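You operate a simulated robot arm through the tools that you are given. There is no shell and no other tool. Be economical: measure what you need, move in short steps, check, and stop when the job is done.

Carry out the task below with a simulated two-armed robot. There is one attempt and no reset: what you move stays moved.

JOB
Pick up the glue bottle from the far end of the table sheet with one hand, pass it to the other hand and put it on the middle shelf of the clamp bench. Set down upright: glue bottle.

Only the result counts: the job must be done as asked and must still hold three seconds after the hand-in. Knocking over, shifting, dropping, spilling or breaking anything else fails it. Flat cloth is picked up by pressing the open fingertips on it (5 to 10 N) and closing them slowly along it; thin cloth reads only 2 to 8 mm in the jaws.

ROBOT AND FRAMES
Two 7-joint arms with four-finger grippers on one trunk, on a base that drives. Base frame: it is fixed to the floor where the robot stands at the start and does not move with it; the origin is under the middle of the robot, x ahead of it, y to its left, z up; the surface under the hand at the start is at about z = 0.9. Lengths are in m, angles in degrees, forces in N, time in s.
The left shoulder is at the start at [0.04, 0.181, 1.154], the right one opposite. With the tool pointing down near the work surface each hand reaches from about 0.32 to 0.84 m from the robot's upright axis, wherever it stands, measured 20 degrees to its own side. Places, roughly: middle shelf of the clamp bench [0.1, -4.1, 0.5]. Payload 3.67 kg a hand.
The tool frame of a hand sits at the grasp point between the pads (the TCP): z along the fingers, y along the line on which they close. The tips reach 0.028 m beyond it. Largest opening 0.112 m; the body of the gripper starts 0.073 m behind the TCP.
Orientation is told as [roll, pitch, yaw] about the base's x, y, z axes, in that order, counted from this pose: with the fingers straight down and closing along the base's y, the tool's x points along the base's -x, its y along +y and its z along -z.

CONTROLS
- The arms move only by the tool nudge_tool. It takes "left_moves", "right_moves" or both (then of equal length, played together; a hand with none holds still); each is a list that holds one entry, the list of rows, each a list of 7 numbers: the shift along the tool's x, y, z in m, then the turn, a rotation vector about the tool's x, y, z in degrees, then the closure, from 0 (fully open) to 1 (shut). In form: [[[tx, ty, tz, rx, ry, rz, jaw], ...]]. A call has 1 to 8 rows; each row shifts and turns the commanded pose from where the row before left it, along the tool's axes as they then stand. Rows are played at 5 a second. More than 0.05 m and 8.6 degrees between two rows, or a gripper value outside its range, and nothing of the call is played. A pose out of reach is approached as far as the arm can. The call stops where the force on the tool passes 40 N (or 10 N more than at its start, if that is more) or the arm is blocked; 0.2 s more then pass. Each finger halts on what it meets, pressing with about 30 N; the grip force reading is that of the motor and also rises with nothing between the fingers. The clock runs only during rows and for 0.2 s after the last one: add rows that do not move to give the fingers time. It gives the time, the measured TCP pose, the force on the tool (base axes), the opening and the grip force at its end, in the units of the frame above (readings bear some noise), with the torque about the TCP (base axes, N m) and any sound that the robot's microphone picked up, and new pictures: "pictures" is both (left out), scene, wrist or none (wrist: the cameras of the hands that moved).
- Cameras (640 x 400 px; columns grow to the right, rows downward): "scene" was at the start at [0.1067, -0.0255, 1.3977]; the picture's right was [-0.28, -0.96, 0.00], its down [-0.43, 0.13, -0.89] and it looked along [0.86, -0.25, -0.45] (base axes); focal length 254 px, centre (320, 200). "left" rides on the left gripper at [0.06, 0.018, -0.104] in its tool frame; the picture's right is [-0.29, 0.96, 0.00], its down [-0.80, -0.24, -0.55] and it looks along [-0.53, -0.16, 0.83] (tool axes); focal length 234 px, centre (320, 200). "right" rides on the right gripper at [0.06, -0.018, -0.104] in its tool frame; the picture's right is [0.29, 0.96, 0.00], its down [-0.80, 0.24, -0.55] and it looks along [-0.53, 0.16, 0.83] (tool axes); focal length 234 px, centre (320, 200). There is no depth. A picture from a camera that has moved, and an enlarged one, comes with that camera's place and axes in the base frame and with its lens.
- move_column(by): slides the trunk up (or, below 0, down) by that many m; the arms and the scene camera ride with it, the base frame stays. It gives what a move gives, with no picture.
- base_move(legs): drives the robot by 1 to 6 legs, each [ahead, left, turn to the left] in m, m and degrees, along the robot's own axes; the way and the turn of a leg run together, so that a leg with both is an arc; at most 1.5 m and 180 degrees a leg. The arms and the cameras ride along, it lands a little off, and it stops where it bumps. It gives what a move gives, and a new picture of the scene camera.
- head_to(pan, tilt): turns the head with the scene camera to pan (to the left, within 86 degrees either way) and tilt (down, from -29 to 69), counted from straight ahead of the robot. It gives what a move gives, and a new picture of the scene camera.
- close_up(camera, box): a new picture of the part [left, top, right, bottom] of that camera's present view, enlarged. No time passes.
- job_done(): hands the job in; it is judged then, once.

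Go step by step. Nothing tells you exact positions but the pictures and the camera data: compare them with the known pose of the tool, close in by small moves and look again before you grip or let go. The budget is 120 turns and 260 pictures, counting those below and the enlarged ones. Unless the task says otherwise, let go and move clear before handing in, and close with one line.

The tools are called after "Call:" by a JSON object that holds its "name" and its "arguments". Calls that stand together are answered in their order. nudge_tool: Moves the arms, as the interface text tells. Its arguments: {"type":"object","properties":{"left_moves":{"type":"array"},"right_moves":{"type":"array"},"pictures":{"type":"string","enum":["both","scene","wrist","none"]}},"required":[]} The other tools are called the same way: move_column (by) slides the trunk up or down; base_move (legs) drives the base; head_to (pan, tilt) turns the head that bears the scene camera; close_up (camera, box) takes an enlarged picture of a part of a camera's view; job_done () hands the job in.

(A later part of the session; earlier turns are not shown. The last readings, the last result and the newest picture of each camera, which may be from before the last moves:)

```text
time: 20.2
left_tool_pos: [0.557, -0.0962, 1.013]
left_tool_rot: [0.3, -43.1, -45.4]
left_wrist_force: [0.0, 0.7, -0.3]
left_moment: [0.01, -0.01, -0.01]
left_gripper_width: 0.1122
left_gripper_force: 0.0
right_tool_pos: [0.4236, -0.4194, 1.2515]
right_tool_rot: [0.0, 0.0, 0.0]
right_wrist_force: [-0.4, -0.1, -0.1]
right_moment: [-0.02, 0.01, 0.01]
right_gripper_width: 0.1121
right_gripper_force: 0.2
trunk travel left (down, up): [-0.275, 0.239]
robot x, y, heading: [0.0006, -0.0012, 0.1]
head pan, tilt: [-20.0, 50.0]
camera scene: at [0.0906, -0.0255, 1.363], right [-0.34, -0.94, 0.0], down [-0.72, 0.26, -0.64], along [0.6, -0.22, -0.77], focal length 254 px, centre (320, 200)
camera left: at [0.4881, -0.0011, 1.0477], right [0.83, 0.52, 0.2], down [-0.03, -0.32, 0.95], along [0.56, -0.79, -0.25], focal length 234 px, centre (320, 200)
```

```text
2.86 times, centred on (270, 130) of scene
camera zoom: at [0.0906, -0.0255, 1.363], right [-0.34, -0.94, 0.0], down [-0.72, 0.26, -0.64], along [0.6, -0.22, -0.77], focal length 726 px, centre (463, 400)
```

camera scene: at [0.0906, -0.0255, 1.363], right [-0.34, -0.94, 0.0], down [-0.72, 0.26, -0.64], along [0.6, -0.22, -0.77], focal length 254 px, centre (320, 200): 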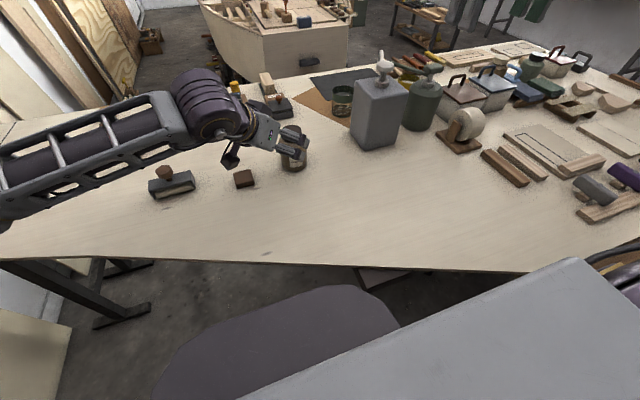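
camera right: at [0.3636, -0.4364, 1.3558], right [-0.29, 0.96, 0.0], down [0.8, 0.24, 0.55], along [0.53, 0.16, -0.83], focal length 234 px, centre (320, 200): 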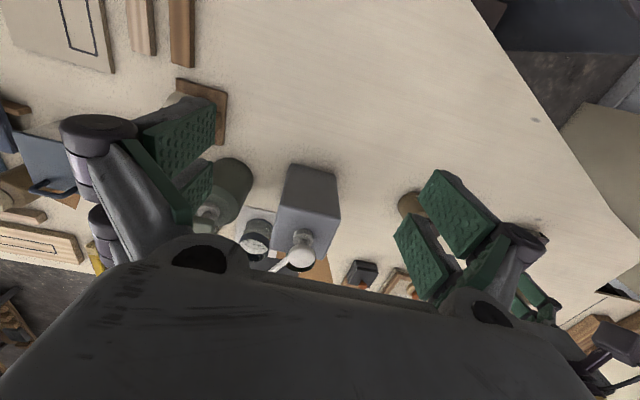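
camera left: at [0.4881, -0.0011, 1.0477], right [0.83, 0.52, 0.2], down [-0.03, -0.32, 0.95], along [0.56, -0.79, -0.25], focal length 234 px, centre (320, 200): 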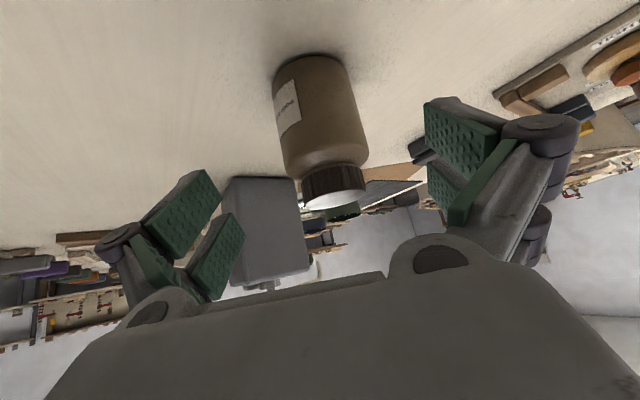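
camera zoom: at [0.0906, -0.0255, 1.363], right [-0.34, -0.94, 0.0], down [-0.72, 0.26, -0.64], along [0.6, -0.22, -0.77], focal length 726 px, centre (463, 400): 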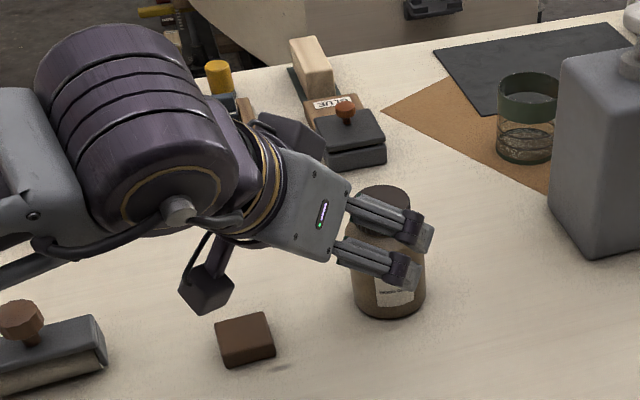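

The jar sits centred between the jaws within 2 mm. I'll advance the last 6 cm and close on the upper body.

Call:
{"name": "nudge_tool", "arguments": {"left_moves": [[[0, 0.001, 0.03, 0, 0, 0, 0], [0, 0.001, 0.03, 0, 0, 0, 0], [0, 0, 0, 0, 0, 0, 0]]]}}

Call:
{"name": "close_up", "arguments": {"camera": "scene", "box": [220, 80, 340, 200]}}

```text
time: 21.0
left_tool_pos: [0.5886, -0.1244, 0.9685]
left_tool_rot: [0.1, -42.9, -45.4]
left_wrist_force: [-0.2, -0.6, 0.2]
left_moment: [0.0, -0.01, 0.01]
left_gripper_width: 0.112
left_gripper_force: 0.1
right_tool_pos: [0.4235, -0.4191, 1.2511]
right_tool_rot: [0.0, 0.1, 0.0]
right_wrist_force: [-0.3, -0.6, 0.7]
right_moment: [0.03, -0.03, 0.0]
right_gripper_width: 0.112
right_gripper_force: 0.1
trunk travel left (down, up): [-0.275, 0.239]
robot x, y, heading: [-0.0002, 0.0033, -0.1]
head pan, tilt: [-20.0, 50.0]
camera scene: at [0.0908, -0.0256, 1.363], right [-0.34, -0.94, 0.0], down [-0.72, 0.26, -0.64], along [0.6, -0.22, -0.77], focal length 254 px, centre (320, 200)
camera left: at [0.5186, -0.0289, 1.0043], right [0.83, 0.53, 0.2], down [-0.03, -0.32, 0.95], along [0.56, -0.79, -0.25], focal length 234 px, centre (320, 200)
```

scene: 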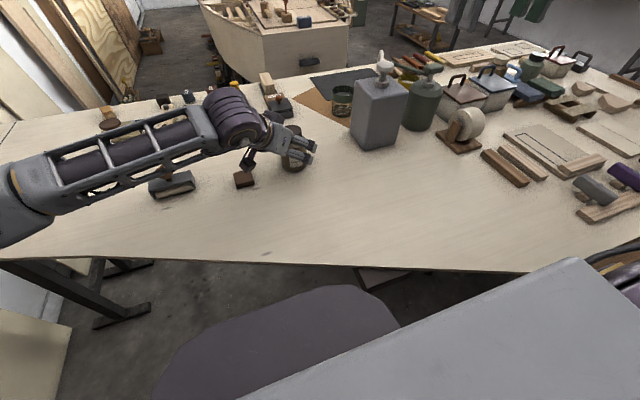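
left: 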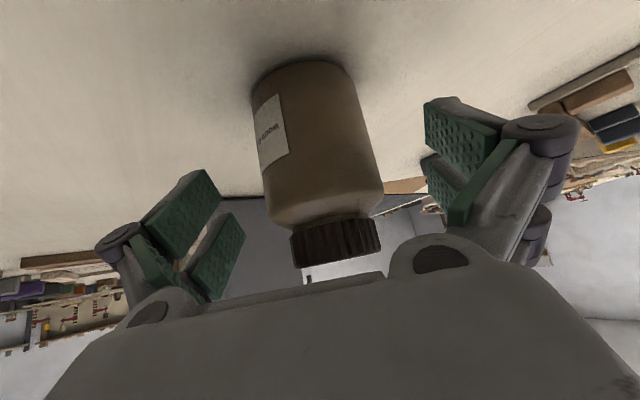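

```text
3.33 times, centred on (280, 140) of scene
camera zoom: at [0.0908, -0.0256, 1.363], right [-0.34, -0.94, 0.0], down [-0.72, 0.26, -0.64], along [0.6, -0.22, -0.77], focal length 847 px, centre (453, 400)
```

zoom: 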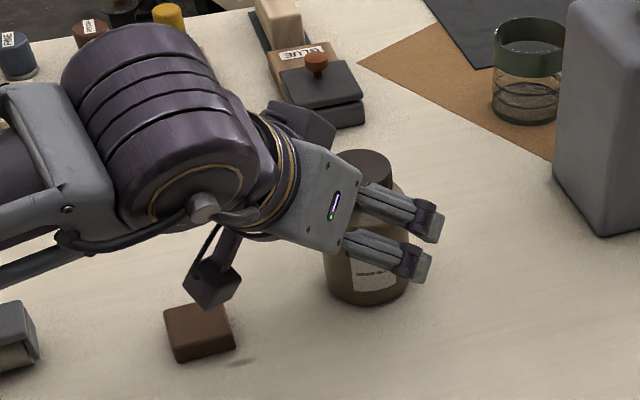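

Range and centring check out: the cap width gives the right depth and the lateral offset is about zero. I'll close on the body.

Call:
{"name": "nudge_tool", "arguments": {"left_moves": [[[0, 0, 0, 0, 0, 0, 0.2], [0, 0, 0, 0, 0, 0, 0.3], [0, 0, 0, 0, 0, 0, 0.4], [0, 0, 0, 0, 0, 0, 0.6], [0, 0, 0, 0, 0, 0, 1], [0, 0, 0, 0, 0, 0, 1]]]}}

Call:
{"name": "close_up", "arguments": {"camera": "scene", "box": [220, 80, 340, 200]}}

```text
time: 22.4
left_tool_pos: [0.5877, -0.1259, 0.9691]
left_tool_rot: [0.3, -43.0, -45.4]
left_wrist_force: [-1.9, -1.3, 2.0]
left_moment: [-0.07, 0.04, -0.06]
left_gripper_width: 0.0663
left_gripper_force: 30.1
right_tool_pos: [0.424, -0.4206, 1.2506]
right_tool_rot: [0.0, 0.0, 0.0]
right_wrist_force: [-0.7, 0.2, -0.2]
right_moment: [-0.01, 0.0, 0.03]
right_gripper_width: 0.112
right_gripper_force: 0.2
trunk travel left (down, up): [-0.275, 0.239]
robot x, y, heading: [0.0012, 0.0009, 0.3]
head pan, tilt: [-20.0, 50.0]
camera scene: at [0.0908, -0.0262, 1.363], right [-0.34, -0.94, 0.0], down [-0.72, 0.26, -0.64], along [0.6, -0.22, -0.77], focal length 254 px, centre (320, 200)
camera left: at [0.5183, -0.0295, 1.0045], right [0.83, 0.52, 0.2], down [-0.03, -0.32, 0.95], along [0.56, -0.79, -0.25], focal length 234 px, centre (320, 200)
```

scene: 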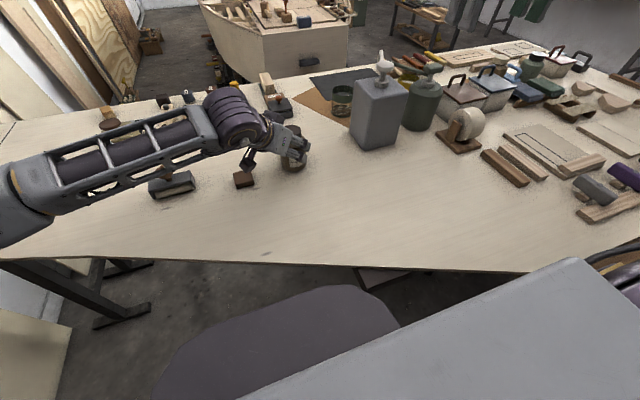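
left: 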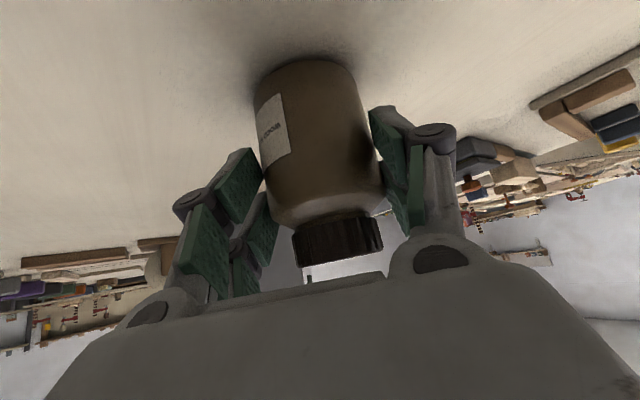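

```text
3.33 times, centred on (280, 140) of scene
camera zoom: at [0.0908, -0.0262, 1.363], right [-0.34, -0.94, 0.0], down [-0.72, 0.26, -0.64], along [0.6, -0.22, -0.77], focal length 847 px, centre (453, 400)
```

zoom: 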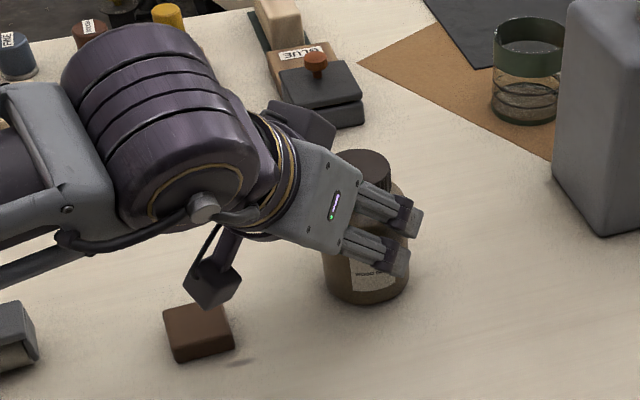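

Gripped at 66 mm. I'll lift straight up by a small amount first.

Call:
{"name": "nudge_tool", "arguments": {"left_moves": [[[-0.0068, 0, -0.0073, 0, 0, 0, 1], [-0.0068, 0, -0.0073, 0, 0, 0, 1], [-0.0137, 0, -0.0146, 0, 0, 0, 1], [0, 0, 0, 0, 0, 0, 1]]]}}

Call:
{"name": "close_up", "arguments": {"camera": "scene", "box": [220, 80, 340, 200]}}

```text
time: 23.4
left_tool_pos: [0.5875, -0.1252, 1.0092]
left_tool_rot: [0.2, -42.9, -45.4]
left_wrist_force: [-1.0, 0.2, -3.3]
left_moment: [0.03, 0.02, 0.0]
left_gripper_width: 0.0661
left_gripper_force: 29.8
right_tool_pos: [0.4228, -0.4197, 1.2506]
right_tool_rot: [0.0, 0.0, 0.0]
right_wrist_force: [0.2, 0.2, 0.2]
right_moment: [0.02, -0.01, 0.02]
right_gripper_width: 0.112
right_gripper_force: 0.0
trunk travel left (down, up): [-0.275, 0.239]
robot x, y, heading: [0.0019, 0.0033, 0.1]
head pan, tilt: [-20.0, 50.0]
camera scene: at [0.0917, -0.026, 1.3629], right [-0.34, -0.94, 0.0], down [-0.72, 0.26, -0.64], along [0.6, -0.22, -0.77], focal length 254 px, centre (320, 200)
camera left: at [0.5192, -0.0295, 1.0438], right [0.83, 0.52, 0.2], down [-0.03, -0.32, 0.95], along [0.56, -0.79, -0.25], focal length 234 px, centre (320, 200)
```

scene: 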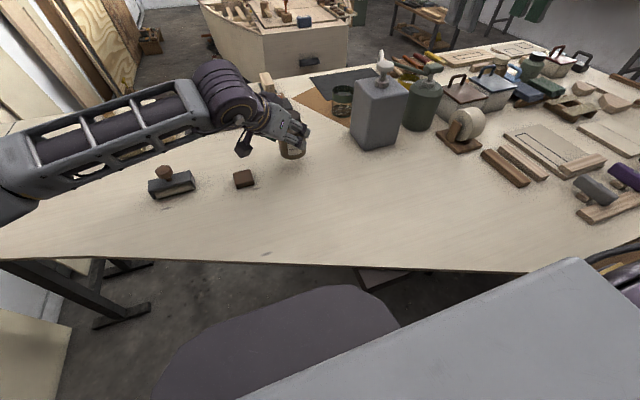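
left: 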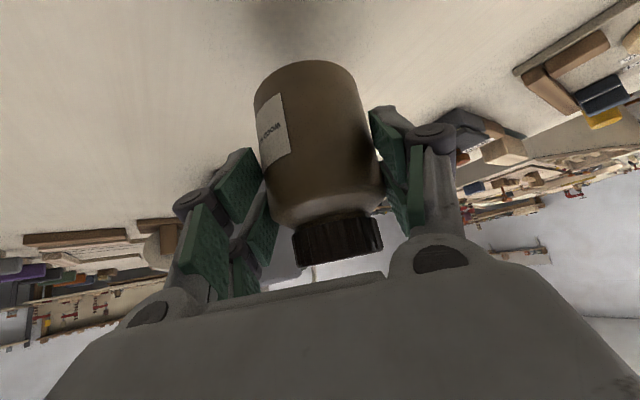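

```text
3.33 times, centred on (280, 140) of scene
camera zoom: at [0.0917, -0.026, 1.3629], right [-0.34, -0.94, 0.0], down [-0.72, 0.26, -0.64], along [0.6, -0.22, -0.77], focal length 847 px, centre (453, 400)
```

zoom: 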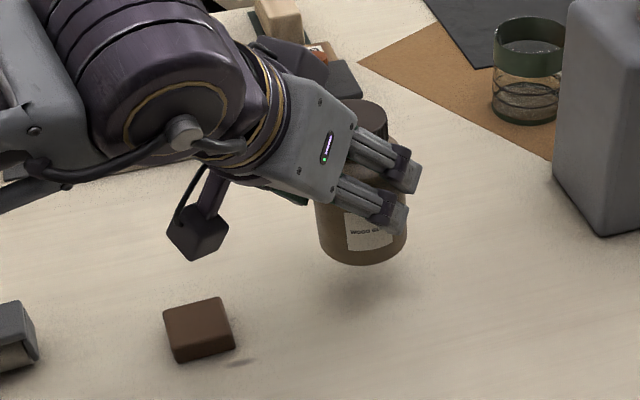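

The jar is lifted cleanly, about 0.34 kg and not slipping. I'll raise it and bring it back towards the robot for the handover.

Call:
{"name": "nudge_tool", "arguments": {"left_moves": [[[-0.0222, 0, -0.0237, 0, 0, 0, 1], [-0.0222, 0, -0.0237, 0, 0, 0, 1], [-0.0222, 0, -0.0237, 0, 0, 0, 1], [-0.0222, 0, -0.0237, 0, 0, 0, 1], [0.0303, -0.0083, -0.0284, 0, 0, 0, 1], [0.0303, -0.0083, -0.0284, 0, 0, 0, 1], [0.0303, -0.0083, -0.0284, 0, 0, 0, 1], [0.0303, -0.0083, -0.0284, 0, 0, 0, 1]]], "pictures": "none"}}

Call:
{"name": "nudge_tool", "arguments": {"left_moves": [[[0, 0, 0, 5.0, 0, 5.4, 1], [0, 0, 0, 5.0, 0, 5.4, 1], [0, 0, 0, 5.0, 0, 5.4, 1], [0, 0, 0, 5.0, 0, 5.4, 1], [0, 0, 0, 5.0, 0, 5.4, 1], [0, 0, 0, 0, 0, 0, 1]]]}}

```text
time: 25.2
left_tool_pos: [0.4461, -0.0304, 1.1407]
left_tool_rot: [0.2, -42.9, -45.3]
left_wrist_force: [-0.6, -0.3, -3.3]
left_moment: [0.05, 0.02, -0.01]
left_gripper_width: 0.0663
left_gripper_force: 29.1
right_tool_pos: [0.422, -0.4187, 1.2516]
right_tool_rot: [-0.1, 0.0, 0.0]
right_wrist_force: [-0.1, 0.1, 0.4]
right_moment: [-0.05, -0.03, -0.01]
right_gripper_width: 0.112
right_gripper_force: 0.1
trunk travel left (down, up): [-0.275, 0.239]
robot x, y, heading: [0.0004, -0.0, 0.2]
head pan, tilt: [-20.0, 50.0]
```

```text
time: 26.6
left_tool_pos: [0.4474, -0.0305, 1.138]
left_tool_rot: [0.4, -42.9, -71.1]
left_wrist_force: [0.5, -0.5, -3.9]
left_moment: [0.07, 0.01, -0.01]
left_gripper_width: 0.0661
left_gripper_force: 29.8
left hand out of reach, approached as far as the arm can: row 4, 5
right_tool_pos: [0.4237, -0.419, 1.2509]
right_tool_rot: [0.0, -0.1, 0.1]
right_wrist_force: [0.7, 1.6, 0.6]
right_moment: [-0.01, -0.01, -0.03]
right_gripper_width: 0.1119
right_gripper_force: 0.1
trunk travel left (down, up): [-0.275, 0.239]
robot x, y, heading: [-0.0021, -0.0014, -0.1]
head pan, tilt: [-20.0, 50.0]
camera scene: at [0.0916, -0.0258, 1.3629], right [-0.34, -0.94, 0.0], down [-0.72, 0.26, -0.64], along [0.6, -0.22, -0.77], focal length 254 px, centre (320, 200)
camera left: at [0.4259, 0.0847, 1.1744], right [0.97, 0.11, 0.2], down [-0.16, -0.28, 0.95], along [0.16, -0.95, -0.25], focal length 234 px, centre (320, 200)
```

scene: 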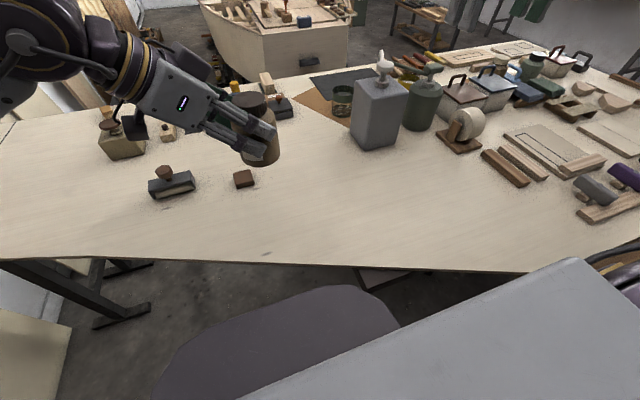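
left: 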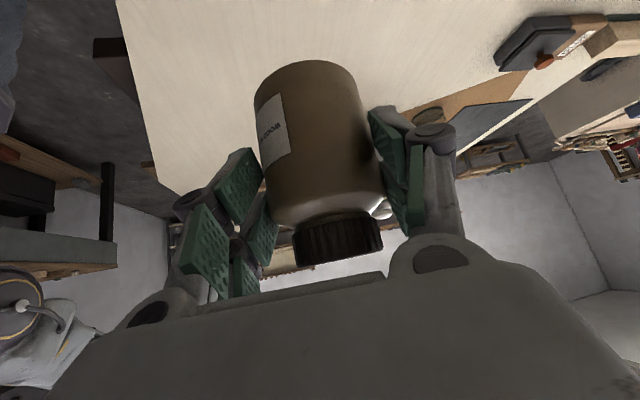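

The left stops at yaw -71° here. I'll pull in closer to gain more turn, and meanwhile turn the right hand to face it.

Call:
{"name": "nudge_tool", "arguments": {"left_moves": [[[0.0119, -0.0473, -0.0111, 0, 0, 0, 1], [0, 0, 0, 3.4, 0, 3.6, 1], [0, 0, 0, 3.4, 0, 3.6, 1], [0, 0, 0, 0, 0, 0, 1], [0, 0, 0, 0, 0, 0, 1], [0, 0, 0, 0, 0, 0, 1], [0, 0, 0, 0, 0, 0, 1], [0, 0, 0, 0, 0, 0, 1]]], "right_moves": [[[0, 0, 0, 0, 0, -8.5, 0], [0, 0, 0, 0, 0, -8.5, 0], [0, 0, 0, 0, 0, -8.5, 0], [0, 0, 0, 0, 0, -8.5, 0], [0, 0, 0, 0, 0, -8.5, 0], [0, 0, 0, 0, 0, -8.5, 0], [0, 0, 0, 0, 0, -8.5, 0], [0, 0, 0, 0, 0, -8.5, 0]]], "pictures": "scene"}}

```text
time: 28.4
left_tool_pos: [0.3999, -0.0304, 1.1385]
left_tool_rot: [-0.1, -42.8, -78.3]
left_wrist_force: [0.4, -0.4, -2.9]
left_moment: [0.05, 0.04, -0.01]
left_gripper_width: 0.0664
left_gripper_force: 29.9
right_tool_pos: [0.3379, -0.2096, 1.2039]
right_tool_rot: [0.1, 0.1, 67.6]
right_wrist_force: [0.3, -0.3, 0.3]
right_moment: [-0.03, 0.04, 0.0]
right_gripper_width: 0.1118
right_gripper_force: 0.0
right hand out of reach, approached as far as the arm can: row 3, 4, 5, 6, 7, 8
trunk travel left (down, up): [-0.275, 0.239]
robot x, y, heading: [-0.0006, -0.0011, -0.0]
head pan, tilt: [-20.0, 50.0]
camera scene: at [0.0936, -0.0254, 1.3628], right [-0.34, -0.94, 0.0], down [-0.72, 0.26, -0.64], along [0.6, -0.22, -0.77], focal length 254 px, centre (320, 200)
```

scene: 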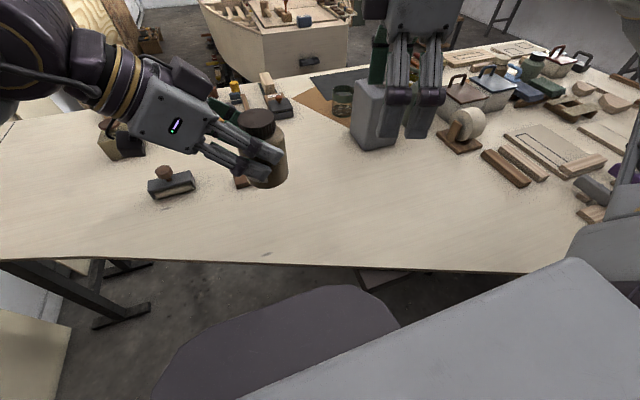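

The right hand drifted inwards but is still clear (y -0.21). Now I'll tilt it by -43° with a small retreat.

Call:
{"name": "nudge_tool", "arguments": {"right_moves": [[[0.005, 0, 0, 0, -8.5, 0, 0], [0.005, 0, 0, 0, -8.5, 0, 0], [0.0, 0, 0, 0, -8.5, 0, 0], [0, 0, 0, 0, -8.5, 0, 0], [0, 0, 0, 0, -8.5, 0, 0], [0, 0, 0, 0, 0, 0, 0]]]}}

```text
time: 29.8
left_tool_pos: [0.3985, -0.0313, 1.1391]
left_tool_rot: [0.1, -42.8, -78.5]
left_wrist_force: [0.0, 0.0, -3.7]
left_moment: [0.01, 0.04, -0.02]
left_gripper_width: 0.0665
left_gripper_force: 29.5
right_tool_pos: [0.2831, -0.1223, 1.2346]
right_tool_rot: [0.1, -42.5, 67.7]
right_wrist_force: [0.3, 0.4, -0.2]
right_moment: [0.03, 0.04, 0.0]
right_gripper_width: 0.1121
right_gripper_force: 0.0
right hand out of reach, approached as far as the arm can: row 1, 2, 3, 4, 5
trunk travel left (down, up): [-0.275, 0.239]
robot x, y, heading: [-0.0017, -0.0026, 0.2]
head pan, tilt: [-20.0, 50.0]
camera scene: at [0.0919, -0.0258, 1.3629], right [-0.34, -0.94, 0.0], down [-0.72, 0.26, -0.64], along [0.6, -0.22, -0.77], focal length 254 px, centre (320, 200)
camera right: at [0.2563, -0.2363, 1.2718], right [-0.97, 0.17, -0.19], down [-0.14, 0.29, 0.95], along [0.21, 0.94, -0.26], focal length 234 px, centre (320, 200)
```

scene: 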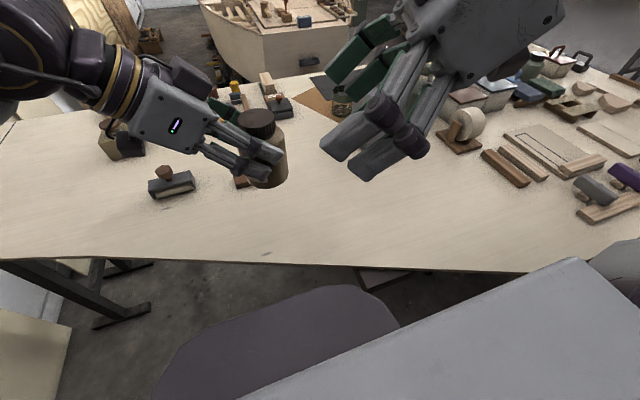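
right: 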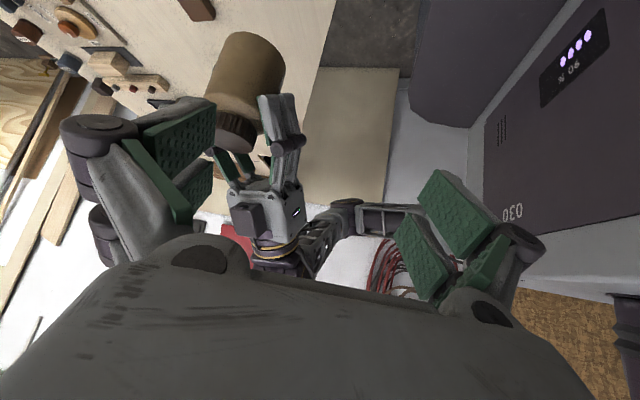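

The handover target for the right hand is about TCP (0.396, -0.056, 1.105) at yaw 68°. I'll move the right hand to 12 cm back along that approach line.

Call:
{"name": "nudge_tool", "arguments": {"right_moves": [[[0.004, -0.0264, 0.0155, 0, 0, 0, 0], [0.004, -0.0264, 0.0155, 0, 0, 0, 0], [0.004, -0.0264, 0.0155, 0, 0, 0, 0], [0, 0, 0, 0, 0, 0, 0]]]}}

```text
time: 30.8
left_tool_pos: [0.3963, -0.0316, 1.1392]
left_tool_rot: [0.3, -42.9, -78.5]
left_wrist_force: [0.1, -0.1, -3.3]
left_moment: [0.08, -0.01, 0.0]
left_gripper_width: 0.0664
left_gripper_force: 29.5
right_tool_pos: [0.3444, -0.0881, 1.2016]
right_tool_rot: [0.0, -42.4, 67.7]
right_wrist_force: [0.6, -0.3, 0.3]
right_moment: [0.06, 0.0, -0.03]
right_gripper_width: 0.1118
right_gripper_force: 0.0
right hand out of reach, approached as far as the arm can: row 1, 2, 3
trunk travel left (down, up): [-0.275, 0.239]
robot x, y, heading: [-0.0007, -0.0033, -0.0]
head pan, tilt: [-20.0, 50.0]
camera scene: at [0.0909, -0.0262, 1.363], right [-0.34, -0.94, 0.0], down [-0.72, 0.26, -0.64], along [0.6, -0.22, -0.77], focal length 254 px, centre (320, 200)
camera right: at [0.318, -0.2012, 1.2394], right [-0.97, 0.17, -0.19], down [-0.14, 0.29, 0.95], along [0.21, 0.94, -0.26], focal length 234 px, centre (320, 200)
```

scene: 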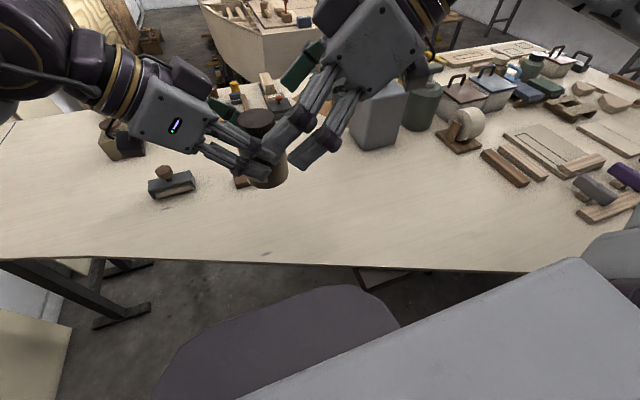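
right: 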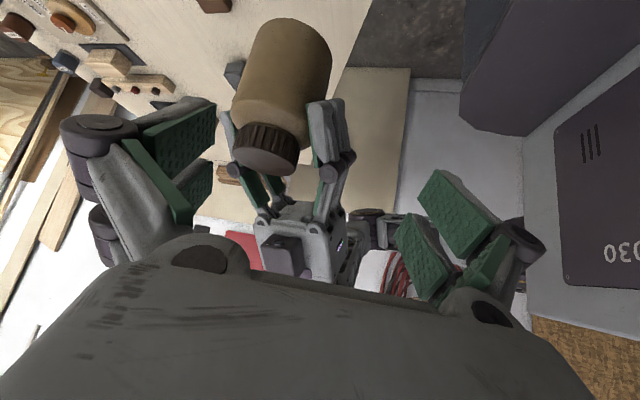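

The right arm is at its reach limit at this yaw. I'll back it off, reduce its yaw to about 55° and flatten it to pitch -60°, which also keeps its fingers below the left's.

Call:
{"name": "nudge_tool", "arguments": {"right_moves": [[[0, 0, -0.04, 4.4, 0, 4.8, 0], [0, 0, -0.03, 4.4, 0, 4.8, 0], [0, 0, 0, 0, -8.5, 0, 0], [0, 0, 0, 0, -8.5, 0, 0], [0, 0, 0, 0, 0, 0, 0]]]}}

```text
time: 32.0
left_tool_pos: [0.398, -0.0312, 1.1386]
left_tool_rot: [0.1, -42.8, -78.5]
left_wrist_force: [0.5, -1.1, -3.4]
left_moment: [0.05, 0.04, -0.01]
left_gripper_width: 0.0663
left_gripper_force: 30.0
right_tool_pos: [0.3388, -0.1342, 1.2695]
right_tool_rot: [0.2, -59.5, 54.9]
right_wrist_force: [0.8, 1.5, 0.9]
right_moment: [0.0, 0.0, -0.01]
right_gripper_width: 0.1118
right_gripper_force: 0.1
right hand out of reach, approached as far as the arm can: row 4
trunk travel left (down, up): [-0.275, 0.239]
robot x, y, heading: [0.0013, -0.0014, -0.1]
head pan, tilt: [-20.0, 50.0]
camera scene: at [0.092, -0.0254, 1.3629], right [-0.34, -0.94, 0.0], down [-0.72, 0.26, -0.64], along [0.6, -0.22, -0.77], focal length 254 px, centre (320, 200)
camera right: at [0.2845, -0.2426, 1.2719], right [-0.87, 0.43, -0.25], down [-0.24, 0.08, 0.97], along [0.43, 0.9, 0.03], focal length 234 px, centre (320, 200)
```

scene: 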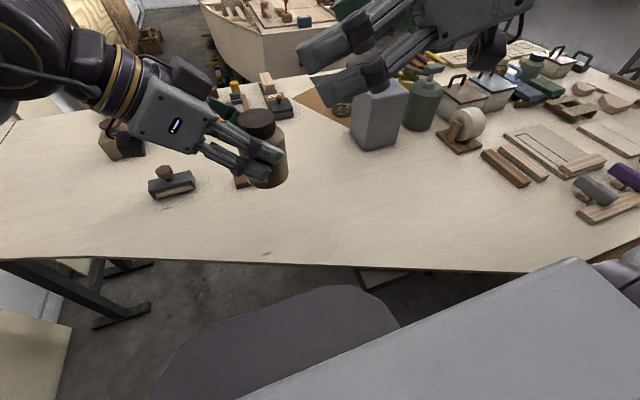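
right: 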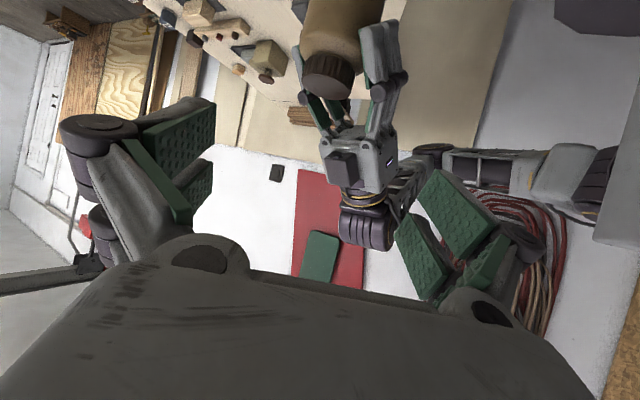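

That orientation is nearly within reach. I'll lower the right hand to the pre-approach point, 10 cm back from the jar.

Call:
{"name": "nudge_tool", "arguments": {"right_moves": [[[0.0334, 0.0007, 0.022, 0, 0, 0, 0], [0.0334, 0.0007, 0.022, 0, 0, 0, 0], [0.0334, 0.0007, 0.022, 0, 0, 0, 0], [0, 0, 0, 0, 0, 0, 0]]]}}

```text
time: 33.0
left_tool_pos: [0.3969, -0.0305, 1.1407]
left_tool_rot: [0.2, -42.8, -78.6]
left_wrist_force: [0.6, 0.0, -2.7]
left_moment: [0.09, -0.04, 0.04]
left_gripper_width: 0.0663
left_gripper_force: 29.7
right_tool_pos: [0.3991, -0.1358, 1.2141]
right_tool_rot: [-4.1, -60.8, 58.5]
right_wrist_force: [2.4, 0.4, -4.0]
right_moment: [0.24, -0.11, 0.12]
right_gripper_width: 0.1119
right_gripper_force: 0.1
right hand out of reach, approached as far as the arm can: row 1, 2, 3
trunk travel left (down, up): [-0.275, 0.239]
robot x, y, heading: [0.0006, 0.0009, 0.1]
head pan, tilt: [-20.0, 50.0]
camera scene: at [0.0908, -0.0256, 1.363], right [-0.34, -0.94, 0.0], down [-0.72, 0.26, -0.64], along [0.6, -0.22, -0.77], focal length 254 px, centre (320, 200)
camera right: at [0.344, -0.2434, 1.2138], right [-0.86, 0.43, -0.28], down [-0.28, 0.08, 0.96], along [0.43, 0.9, 0.05], focal length 234 px, centre (320, 200)
```

scene: 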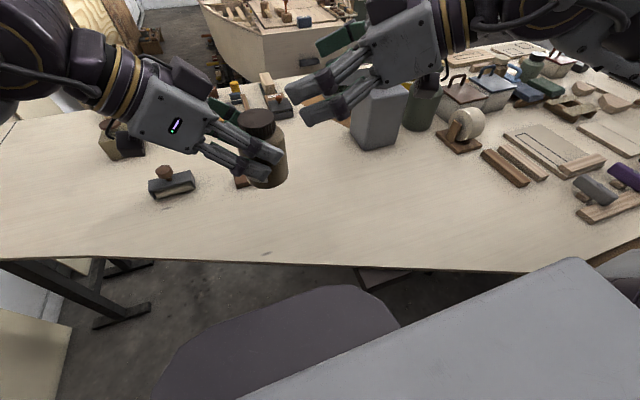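
right: 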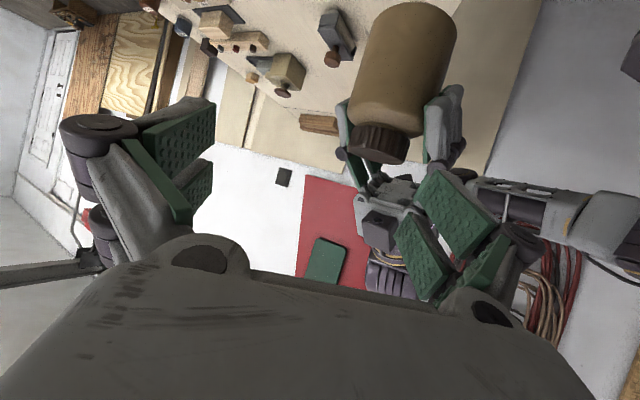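

The right hand can't fold in that close. New handover geometry: jar further out at x ≈ 0.52, left at yaw about -62°, and the right coming low and flat from the robot's side at yaw about 25°, with its fingers below the left's. First I'll turn the right hand.

Call:
{"name": "nudge_tool", "arguments": {"right_moves": [[[-0.017, 0, -0.01, 0, 0, 0, 0], [-0.017, 0, -0.01, 7.1, 0, 4.2, 0], [0, 0, 0, 7.1, 0, 4.2, 0], [0, 0, 0, 7.1, 0, 4.2, 0], [0, 0, -0.03, 7.1, 0, 4.2, 0], [0, 0, -0.03, 0, 0, 0, 0], [0, 0, 0, 0, 0, 0, 0]]]}}

```text
time: 34.6
left_tool_pos: [0.3969, -0.0299, 1.1391]
left_tool_rot: [0.2, -42.9, -78.5]
left_wrist_force: [-0.4, -0.2, -2.9]
left_moment: [0.01, 0.05, 0.0]
left_gripper_width: 0.0662
left_gripper_force: 29.9
right_tool_pos: [0.3746, -0.1539, 1.2936]
right_tool_rot: [0.2, -59.3, 21.8]
right_wrist_force: [0.0, 0.0, 0.1]
right_moment: [0.01, -0.03, 0.0]
right_gripper_width: 0.112
right_gripper_force: 0.0
right hand out of reach, approached as far as the arm can: row 3, 4, 5
trunk travel left (down, up): [-0.275, 0.239]
robot x, y, heading: [0.0068, 0.0023, 0.0]
head pan, tilt: [-20.0, 50.0]
camera scene: at [0.0912, -0.0254, 1.3629], right [-0.34, -0.94, 0.0], down [-0.72, 0.26, -0.64], along [0.6, -0.22, -0.77], focal length 254 px, centre (320, 200)
camera right: at [0.2693, -0.2161, 1.295], right [-0.49, 0.83, -0.25], down [-0.15, 0.19, 0.97], along [0.86, 0.52, 0.03], focal length 234 px, centre (320, 200)
```

scene: 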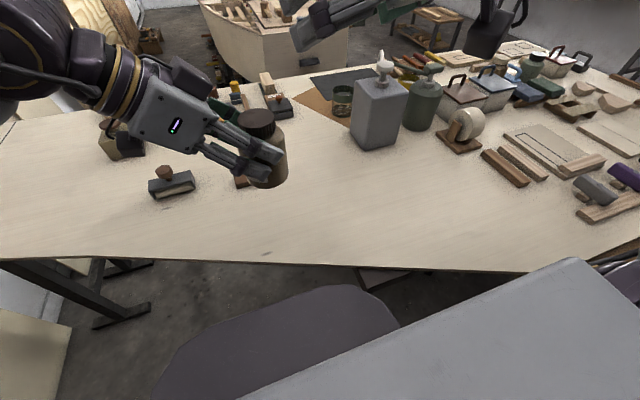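
right: 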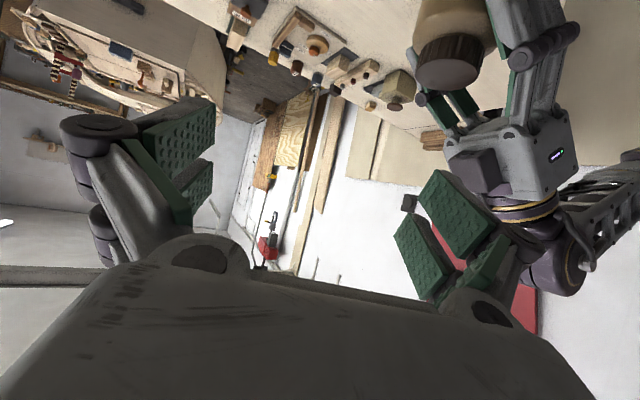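

The right is in the clear at yaw 22°. Now I'll turn the left to about -62° and carry the jar out to x ≈ 0.53.

Call:
{"name": "nudge_tool", "arguments": {"left_moves": [[[0, 0, 0, -5.4, 0, -5.8, 1], [0, 0, 0, -5.4, 0, -5.8, 1], [-0.0145, 0.0272, 0.0135, 0, 0, 0, 1], [-0.0145, 0.0272, 0.0135, 0, 0, 0, 1], [-0.0145, 0.0272, 0.0135, 0, 0, 0, 1], [-0.0145, 0.0272, 0.0135, 0, 0, 0, 1], [0, 0, 0, 0, 0, 0, 1]]], "pictures": "scene"}}

```text
time: 36.2
left_tool_pos: [0.5292, -0.0563, 1.1396]
left_tool_rot: [0.3, -42.9, -65.2]
left_wrist_force: [-0.2, -0.5, -2.5]
left_moment: [0.06, 0.01, -0.02]
left_gripper_width: 0.0661
left_gripper_force: 30.0
right_tool_pos: [0.3726, -0.1546, 1.2936]
right_tool_rot: [0.3, -59.4, 21.8]
right_wrist_force: [-0.3, 0.7, 0.6]
right_moment: [-0.01, -0.01, -0.02]
right_gripper_width: 0.1119
right_gripper_force: 0.0
trunk travel left (down, up): [-0.275, 0.239]
robot x, y, heading: [-0.0017, 0.0017, 0.1]
head pan, tilt: [-20.0, 50.0]
camera scene: at [0.0906, -0.0256, 1.363], right [-0.34, -0.94, 0.0], down [-0.72, 0.26, -0.64], along [0.6, -0.22, -0.77], focal length 254 px, centre (320, 200)
```

scene: 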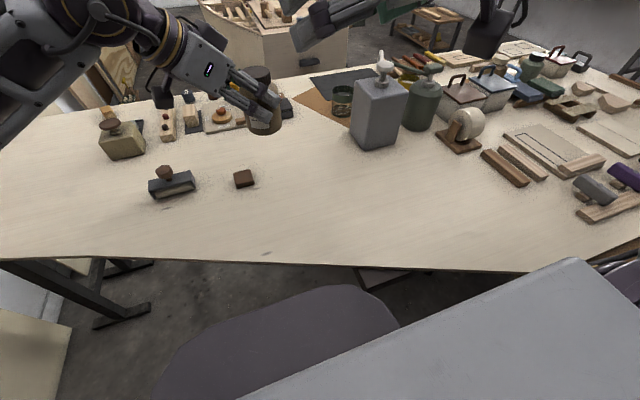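

Now I'll bring the right hand down to its pre-approach point, 12 cm back from the jar.

Call:
{"name": "nudge_tool", "arguments": {"right_moves": [[[0.0208, 0.0051, 0.0303, 0, 0, 0, 0], [0.0208, 0.0051, 0.0303, 0, 0, 0, 0], [0.0208, 0.0051, 0.0303, 0, 0, 0, 0], [0.0208, 0.0051, 0.0303, 0, 0, 0, 0], [0, 0, 0, 0, 0, 0, 0]]]}}

```text
time: 37.4
left_tool_pos: [0.5301, -0.0567, 1.1401]
left_tool_rot: [0.3, -42.9, -65.2]
left_wrist_force: [-0.1, 0.1, -2.9]
left_moment: [0.08, 0.02, 0.01]
left_gripper_width: 0.0661
left_gripper_force: 29.6
right_tool_pos: [0.4585, -0.1041, 1.1957]
right_tool_rot: [0.3, -59.4, 21.8]
right_wrist_force: [-0.8, -0.4, 1.4]
right_moment: [0.02, -0.03, 0.01]
right_gripper_width: 0.1119
right_gripper_force: 0.1
right hand out of reach, approached as far as the arm can: row 1, 2, 3, 4
trunk travel left (down, up): [-0.275, 0.239]
robot x, y, heading: [0.0032, -0.0017, 0.0]
head pan, tilt: [-20.0, 50.0]
camera scene: at [0.0906, -0.0264, 1.363], right [-0.34, -0.94, 0.0], down [-0.72, 0.26, -0.64], along [0.6, -0.22, -0.77], focal length 254 px, centre (320, 200)
camera right: at [0.3539, -0.1648, 1.1965], right [-0.5, 0.83, -0.25], down [-0.15, 0.19, 0.97], along [0.86, 0.52, 0.03], focal length 234 px, centre (320, 200)
```

scene: 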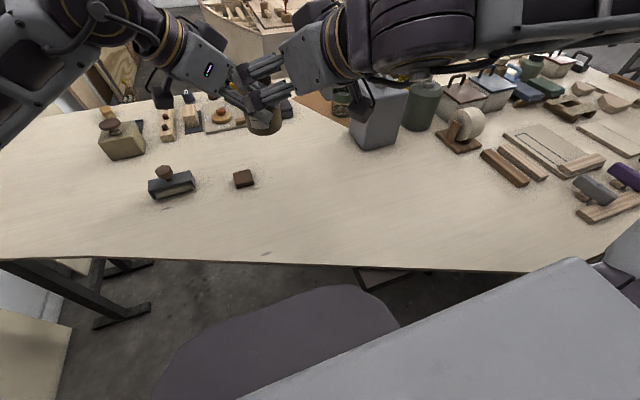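
right: 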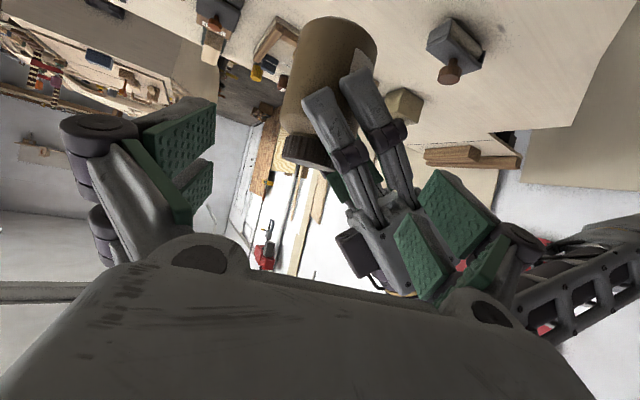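

The right arm is too folded at shoulder height, so I'll do the handover higher. The right goes back and up first, then the left raises the jar 12 cm.

Call:
{"name": "nudge_tool", "arguments": {"right_moves": [[[-0.0186, 0.0017, -0.0302, 0, 0, 0, 0], [-0.0186, 0.0017, -0.0302, 0, 0, 0, 0], [-0.0186, 0.0017, -0.0302, 0, 0, 0, 0], [0, 0, 0, 0, 0, 0, 0], [0, 0, 0, 0, 0, 0, 0], [0, 0, 0, 0, 0, 0, 0], [0, 0, 0, 0, 0, 0, 0], [0, 0, 0, 0, 0, 0, 0]]], "left_moves": [[[0, 0, 0, 0, 0, 0, 1], [0, 0, 0, 0, 0, 0, 1], [0, 0, 0, 0, 0, 0, 1], [-0.0205, 0, -0.022, 0, 0, 0, 1], [-0.0205, 0, -0.022, 0, 0, 0, 1], [-0.0205, 0, -0.022, 0, 0, 0, 1], [-0.0205, 0, -0.022, 0, 0, 0, 1], [0, 0, 0, 0, 0, 0, 1]]]}}

Call:
{"name": "head_to", "arguments": {"pan": -10, "tilt": 25}}

```text
time: 39.2
left_tool_pos: [0.529, -0.0567, 1.26]
left_tool_rot: [0.2, -42.9, -65.2]
left_wrist_force: [0.3, 0.1, -2.2]
left_moment: [0.04, 0.06, -0.02]
left_gripper_width: 0.0665
left_gripper_force: 29.7
right_tool_pos: [0.4108, -0.1161, 1.2892]
right_tool_rot: [0.2, -59.4, 21.8]
right_wrist_force: [-0.6, 0.5, -0.2]
right_moment: [-0.01, -0.01, 0.03]
right_gripper_width: 0.1118
right_gripper_force: 0.1
trunk travel left (down, up): [-0.275, 0.239]
robot x, y, heading: [-0.0003, -0.0007, 0.1]
head pan, tilt: [-20.0, 50.0]
camera scene: at [0.0917, -0.0256, 1.3629], right [-0.34, -0.94, 0.0], down [-0.72, 0.26, -0.64], along [0.6, -0.22, -0.77], focal length 254 px, centre (320, 200)
camera right: at [0.3069, -0.1783, 1.2901], right [-0.49, 0.83, -0.25], down [-0.16, 0.19, 0.97], along [0.86, 0.52, 0.03], focal length 234 px, centre (320, 200)
camera left: at [0.4962, 0.056, 1.2945], right [0.96, 0.21, 0.2], down [-0.13, -0.29, 0.95], along [0.26, -0.93, -0.25], focal length 234 px, centre (320, 200)
```

scene: 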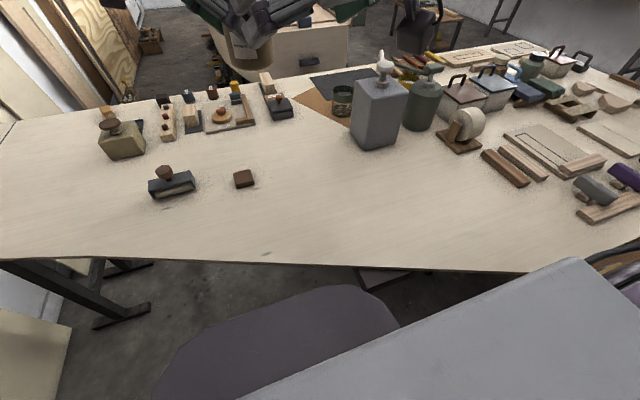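
right: 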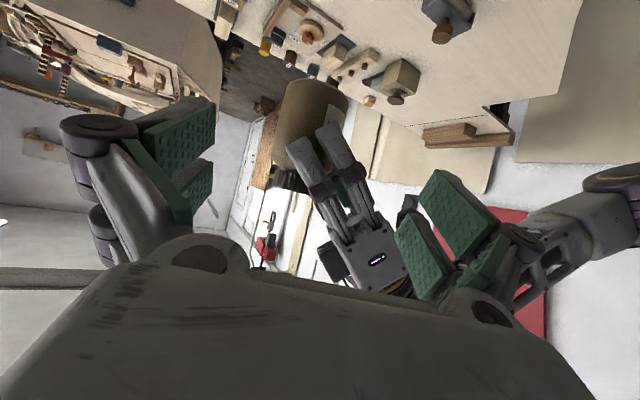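
left: 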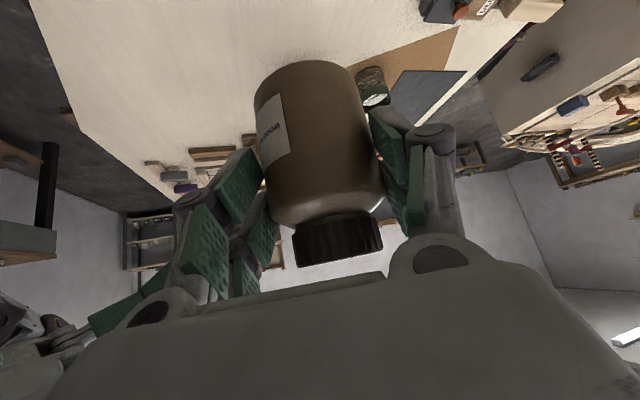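

```text
time: 40.1
left_tool_pos: [0.53, -0.0581, 1.2596]
left_tool_rot: [0.2, -42.9, -65.2]
left_wrist_force: [0.2, 0.8, -3.1]
left_moment: [0.04, 0.05, 0.0]
left_gripper_width: 0.0662
left_gripper_force: 30.0
right_tool_pos: [0.4109, -0.1173, 1.2881]
right_tool_rot: [0.2, -59.5, 21.8]
right_wrist_force: [-0.6, 0.5, -0.1]
right_moment: [0.03, -0.04, -0.01]
right_gripper_width: 0.1123
right_gripper_force: 0.1
trunk travel left (down, up): [-0.275, 0.239]
robot x, y, heading: [-0.0008, -0.0011, 0.0]
head pan, tilt: [-10.0, 25.0]
camera scene: at [0.1098, -0.0157, 1.4003], right [-0.17, -0.98, 0.0], down [-0.42, 0.07, -0.91], along [0.89, -0.16, -0.42], focal length 254 px, centre (320, 200)
```

scene: 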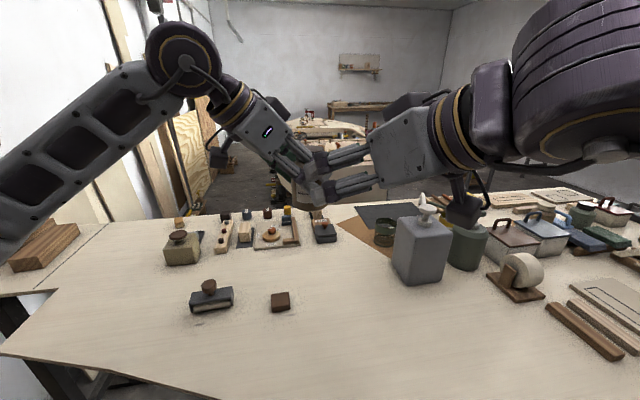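

Both hands are reachable now, and the right is on its approach line about 13 cm back. I'll advance 9 cm and look.

Call:
{"name": "nudge_tool", "arguments": {"right_moves": [[[0, 0, 0.03, 0, 0, 0, 0], [0, 0, 0.03, 0, 0, 0, 0], [0, 0, 0.03, 0, 0, 0, 0], [0, 0, 0, 0, 0, 0, 0]]]}}

Call:
{"name": "close_up", "arguments": {"camera": "scene", "box": [240, 90, 440, 230]}}

```text
time: 41.1
left_tool_pos: [0.5289, -0.0563, 1.2585]
left_tool_rot: [0.3, -42.8, -65.3]
left_wrist_force: [-0.9, -0.6, -3.5]
left_moment: [0.07, 0.07, 0.02]
left_gripper_width: 0.0663
left_gripper_force: 29.9
right_tool_pos: [0.4824, -0.0884, 1.2433]
right_tool_rot: [0.2, -59.5, 21.7]
right_wrist_force: [0.4, 0.4, 0.2]
right_moment: [0.03, 0.01, 0.03]
right_gripper_width: 0.1121
right_gripper_force: 0.0
trunk travel left (down, up): [-0.275, 0.239]
robot x, y, heading: [-0.0002, -0.005, 0.1]
head pan, tilt: [-10.0, 25.0]
camera scene: at [0.1093, -0.0161, 1.4005], right [-0.17, -0.98, 0.0], down [-0.42, 0.07, -0.91], along [0.89, -0.16, -0.42], focal length 254 px, centre (320, 200)
camera right: at [0.3785, -0.1507, 1.2447], right [-0.49, 0.83, -0.25], down [-0.16, 0.19, 0.97], along [0.86, 0.52, 0.04], focal length 234 px, centre (320, 200)
```

scene: 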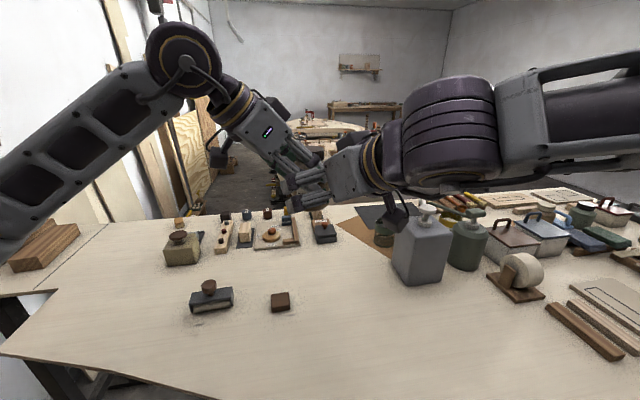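
right: 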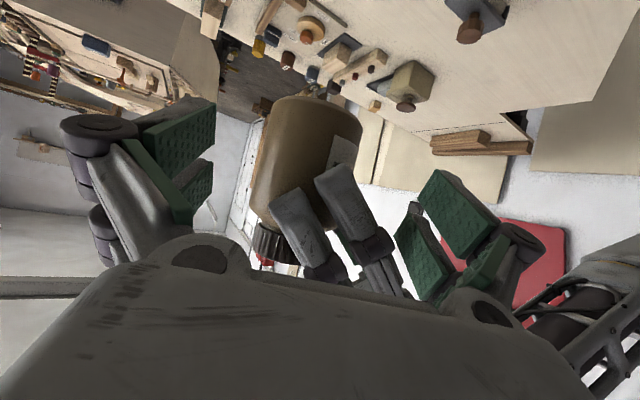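

```text
2.86 times, centred on (340, 160) of scene
camera zoom: at [0.1093, -0.0161, 1.4005], right [-0.17, -0.98, 0.0], down [-0.42, 0.07, -0.91], along [0.89, -0.16, -0.42], focal length 726 px, centre (263, 314)
```

zoom: 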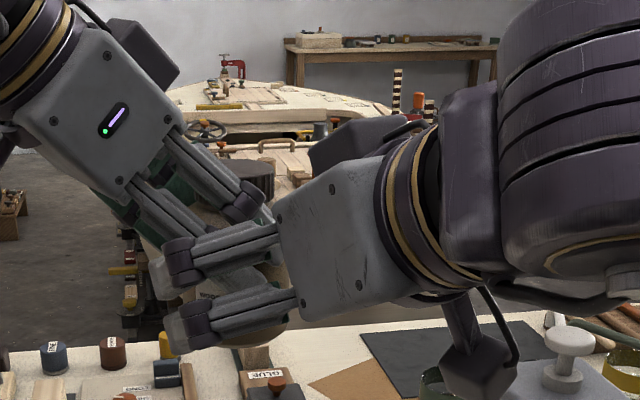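

The jar sits between the right fingers as predicted. I'll advance the last 4.4 cm.

Call:
{"name": "nudge_tool", "arguments": {"right_moves": [[[0, -0.001, 0.022, 0, 0, 0, 0], [0, -0.0005, 0.022, 0, 0, 0, 0], [0, 0, 0, 0, 0, 0, 0]]]}}

Call:
{"name": "close_up", "arguments": {"camera": "scene", "box": [240, 100, 400, 220]}}

```text
time: 41.9
left_tool_pos: [0.5298, -0.0577, 1.2594]
left_tool_rot: [0.2, -42.9, -65.0]
left_wrist_force: [11.5, 2.0, -3.4]
left_moment: [0.04, 0.05, -0.24]
left_gripper_width: 0.066
left_gripper_force: 30.2
right_tool_pos: [0.5182, -0.0742, 1.2201]
right_tool_rot: [0.2, -59.5, 21.9]
right_wrist_force: [-10.9, -1.7, 0.6]
right_moment: [0.08, -0.47, 0.41]
right_gripper_width: 0.112
right_gripper_force: 0.0
trunk travel left (down, up): [-0.275, 0.239]
robot x, y, heading: [0.0007, 0.0028, 0.0]
head pan, tilt: [-10.0, 25.0]
camera scene: at [0.1093, -0.016, 1.4005], right [-0.17, -0.98, 0.0], down [-0.42, 0.07, -0.91], along [0.89, -0.16, -0.42], focal length 254 px, centre (320, 200)
camera right: at [0.4134, -0.137, 1.2219], right [-0.5, 0.83, -0.25], down [-0.16, 0.19, 0.97], along [0.85, 0.52, 0.04], focal length 234 px, centre (320, 200)
```

scene: 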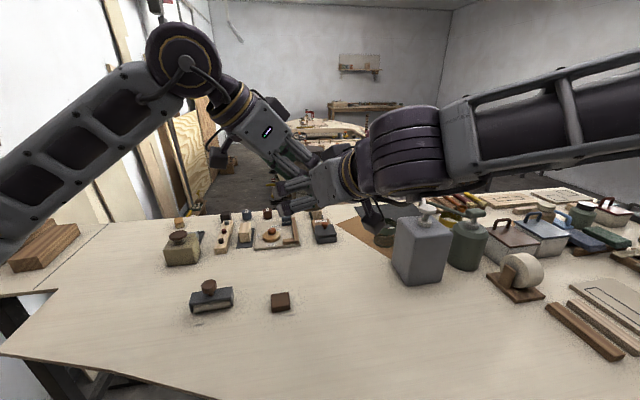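
right: 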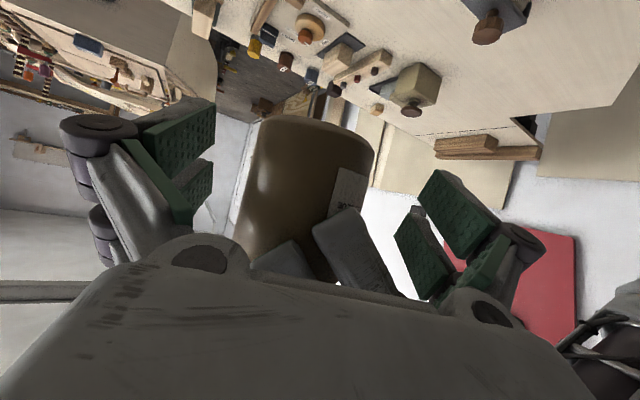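

```text
3.33 times, centred on (320, 160) of scene
camera zoom: at [0.1093, -0.016, 1.4005], right [-0.17, -0.98, 0.0], down [-0.42, 0.07, -0.91], along [0.89, -0.16, -0.42], focal length 847 px, centre (320, 333)
```

zoom: 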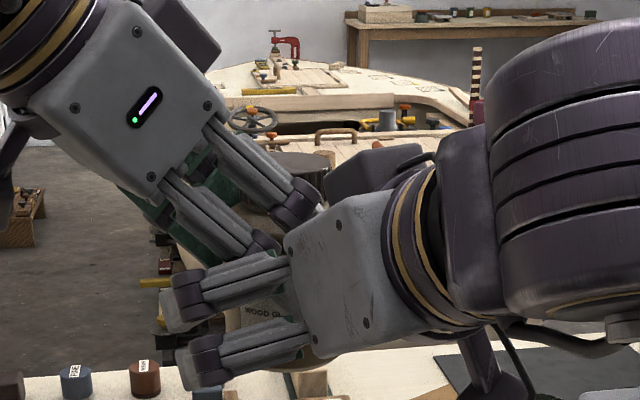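

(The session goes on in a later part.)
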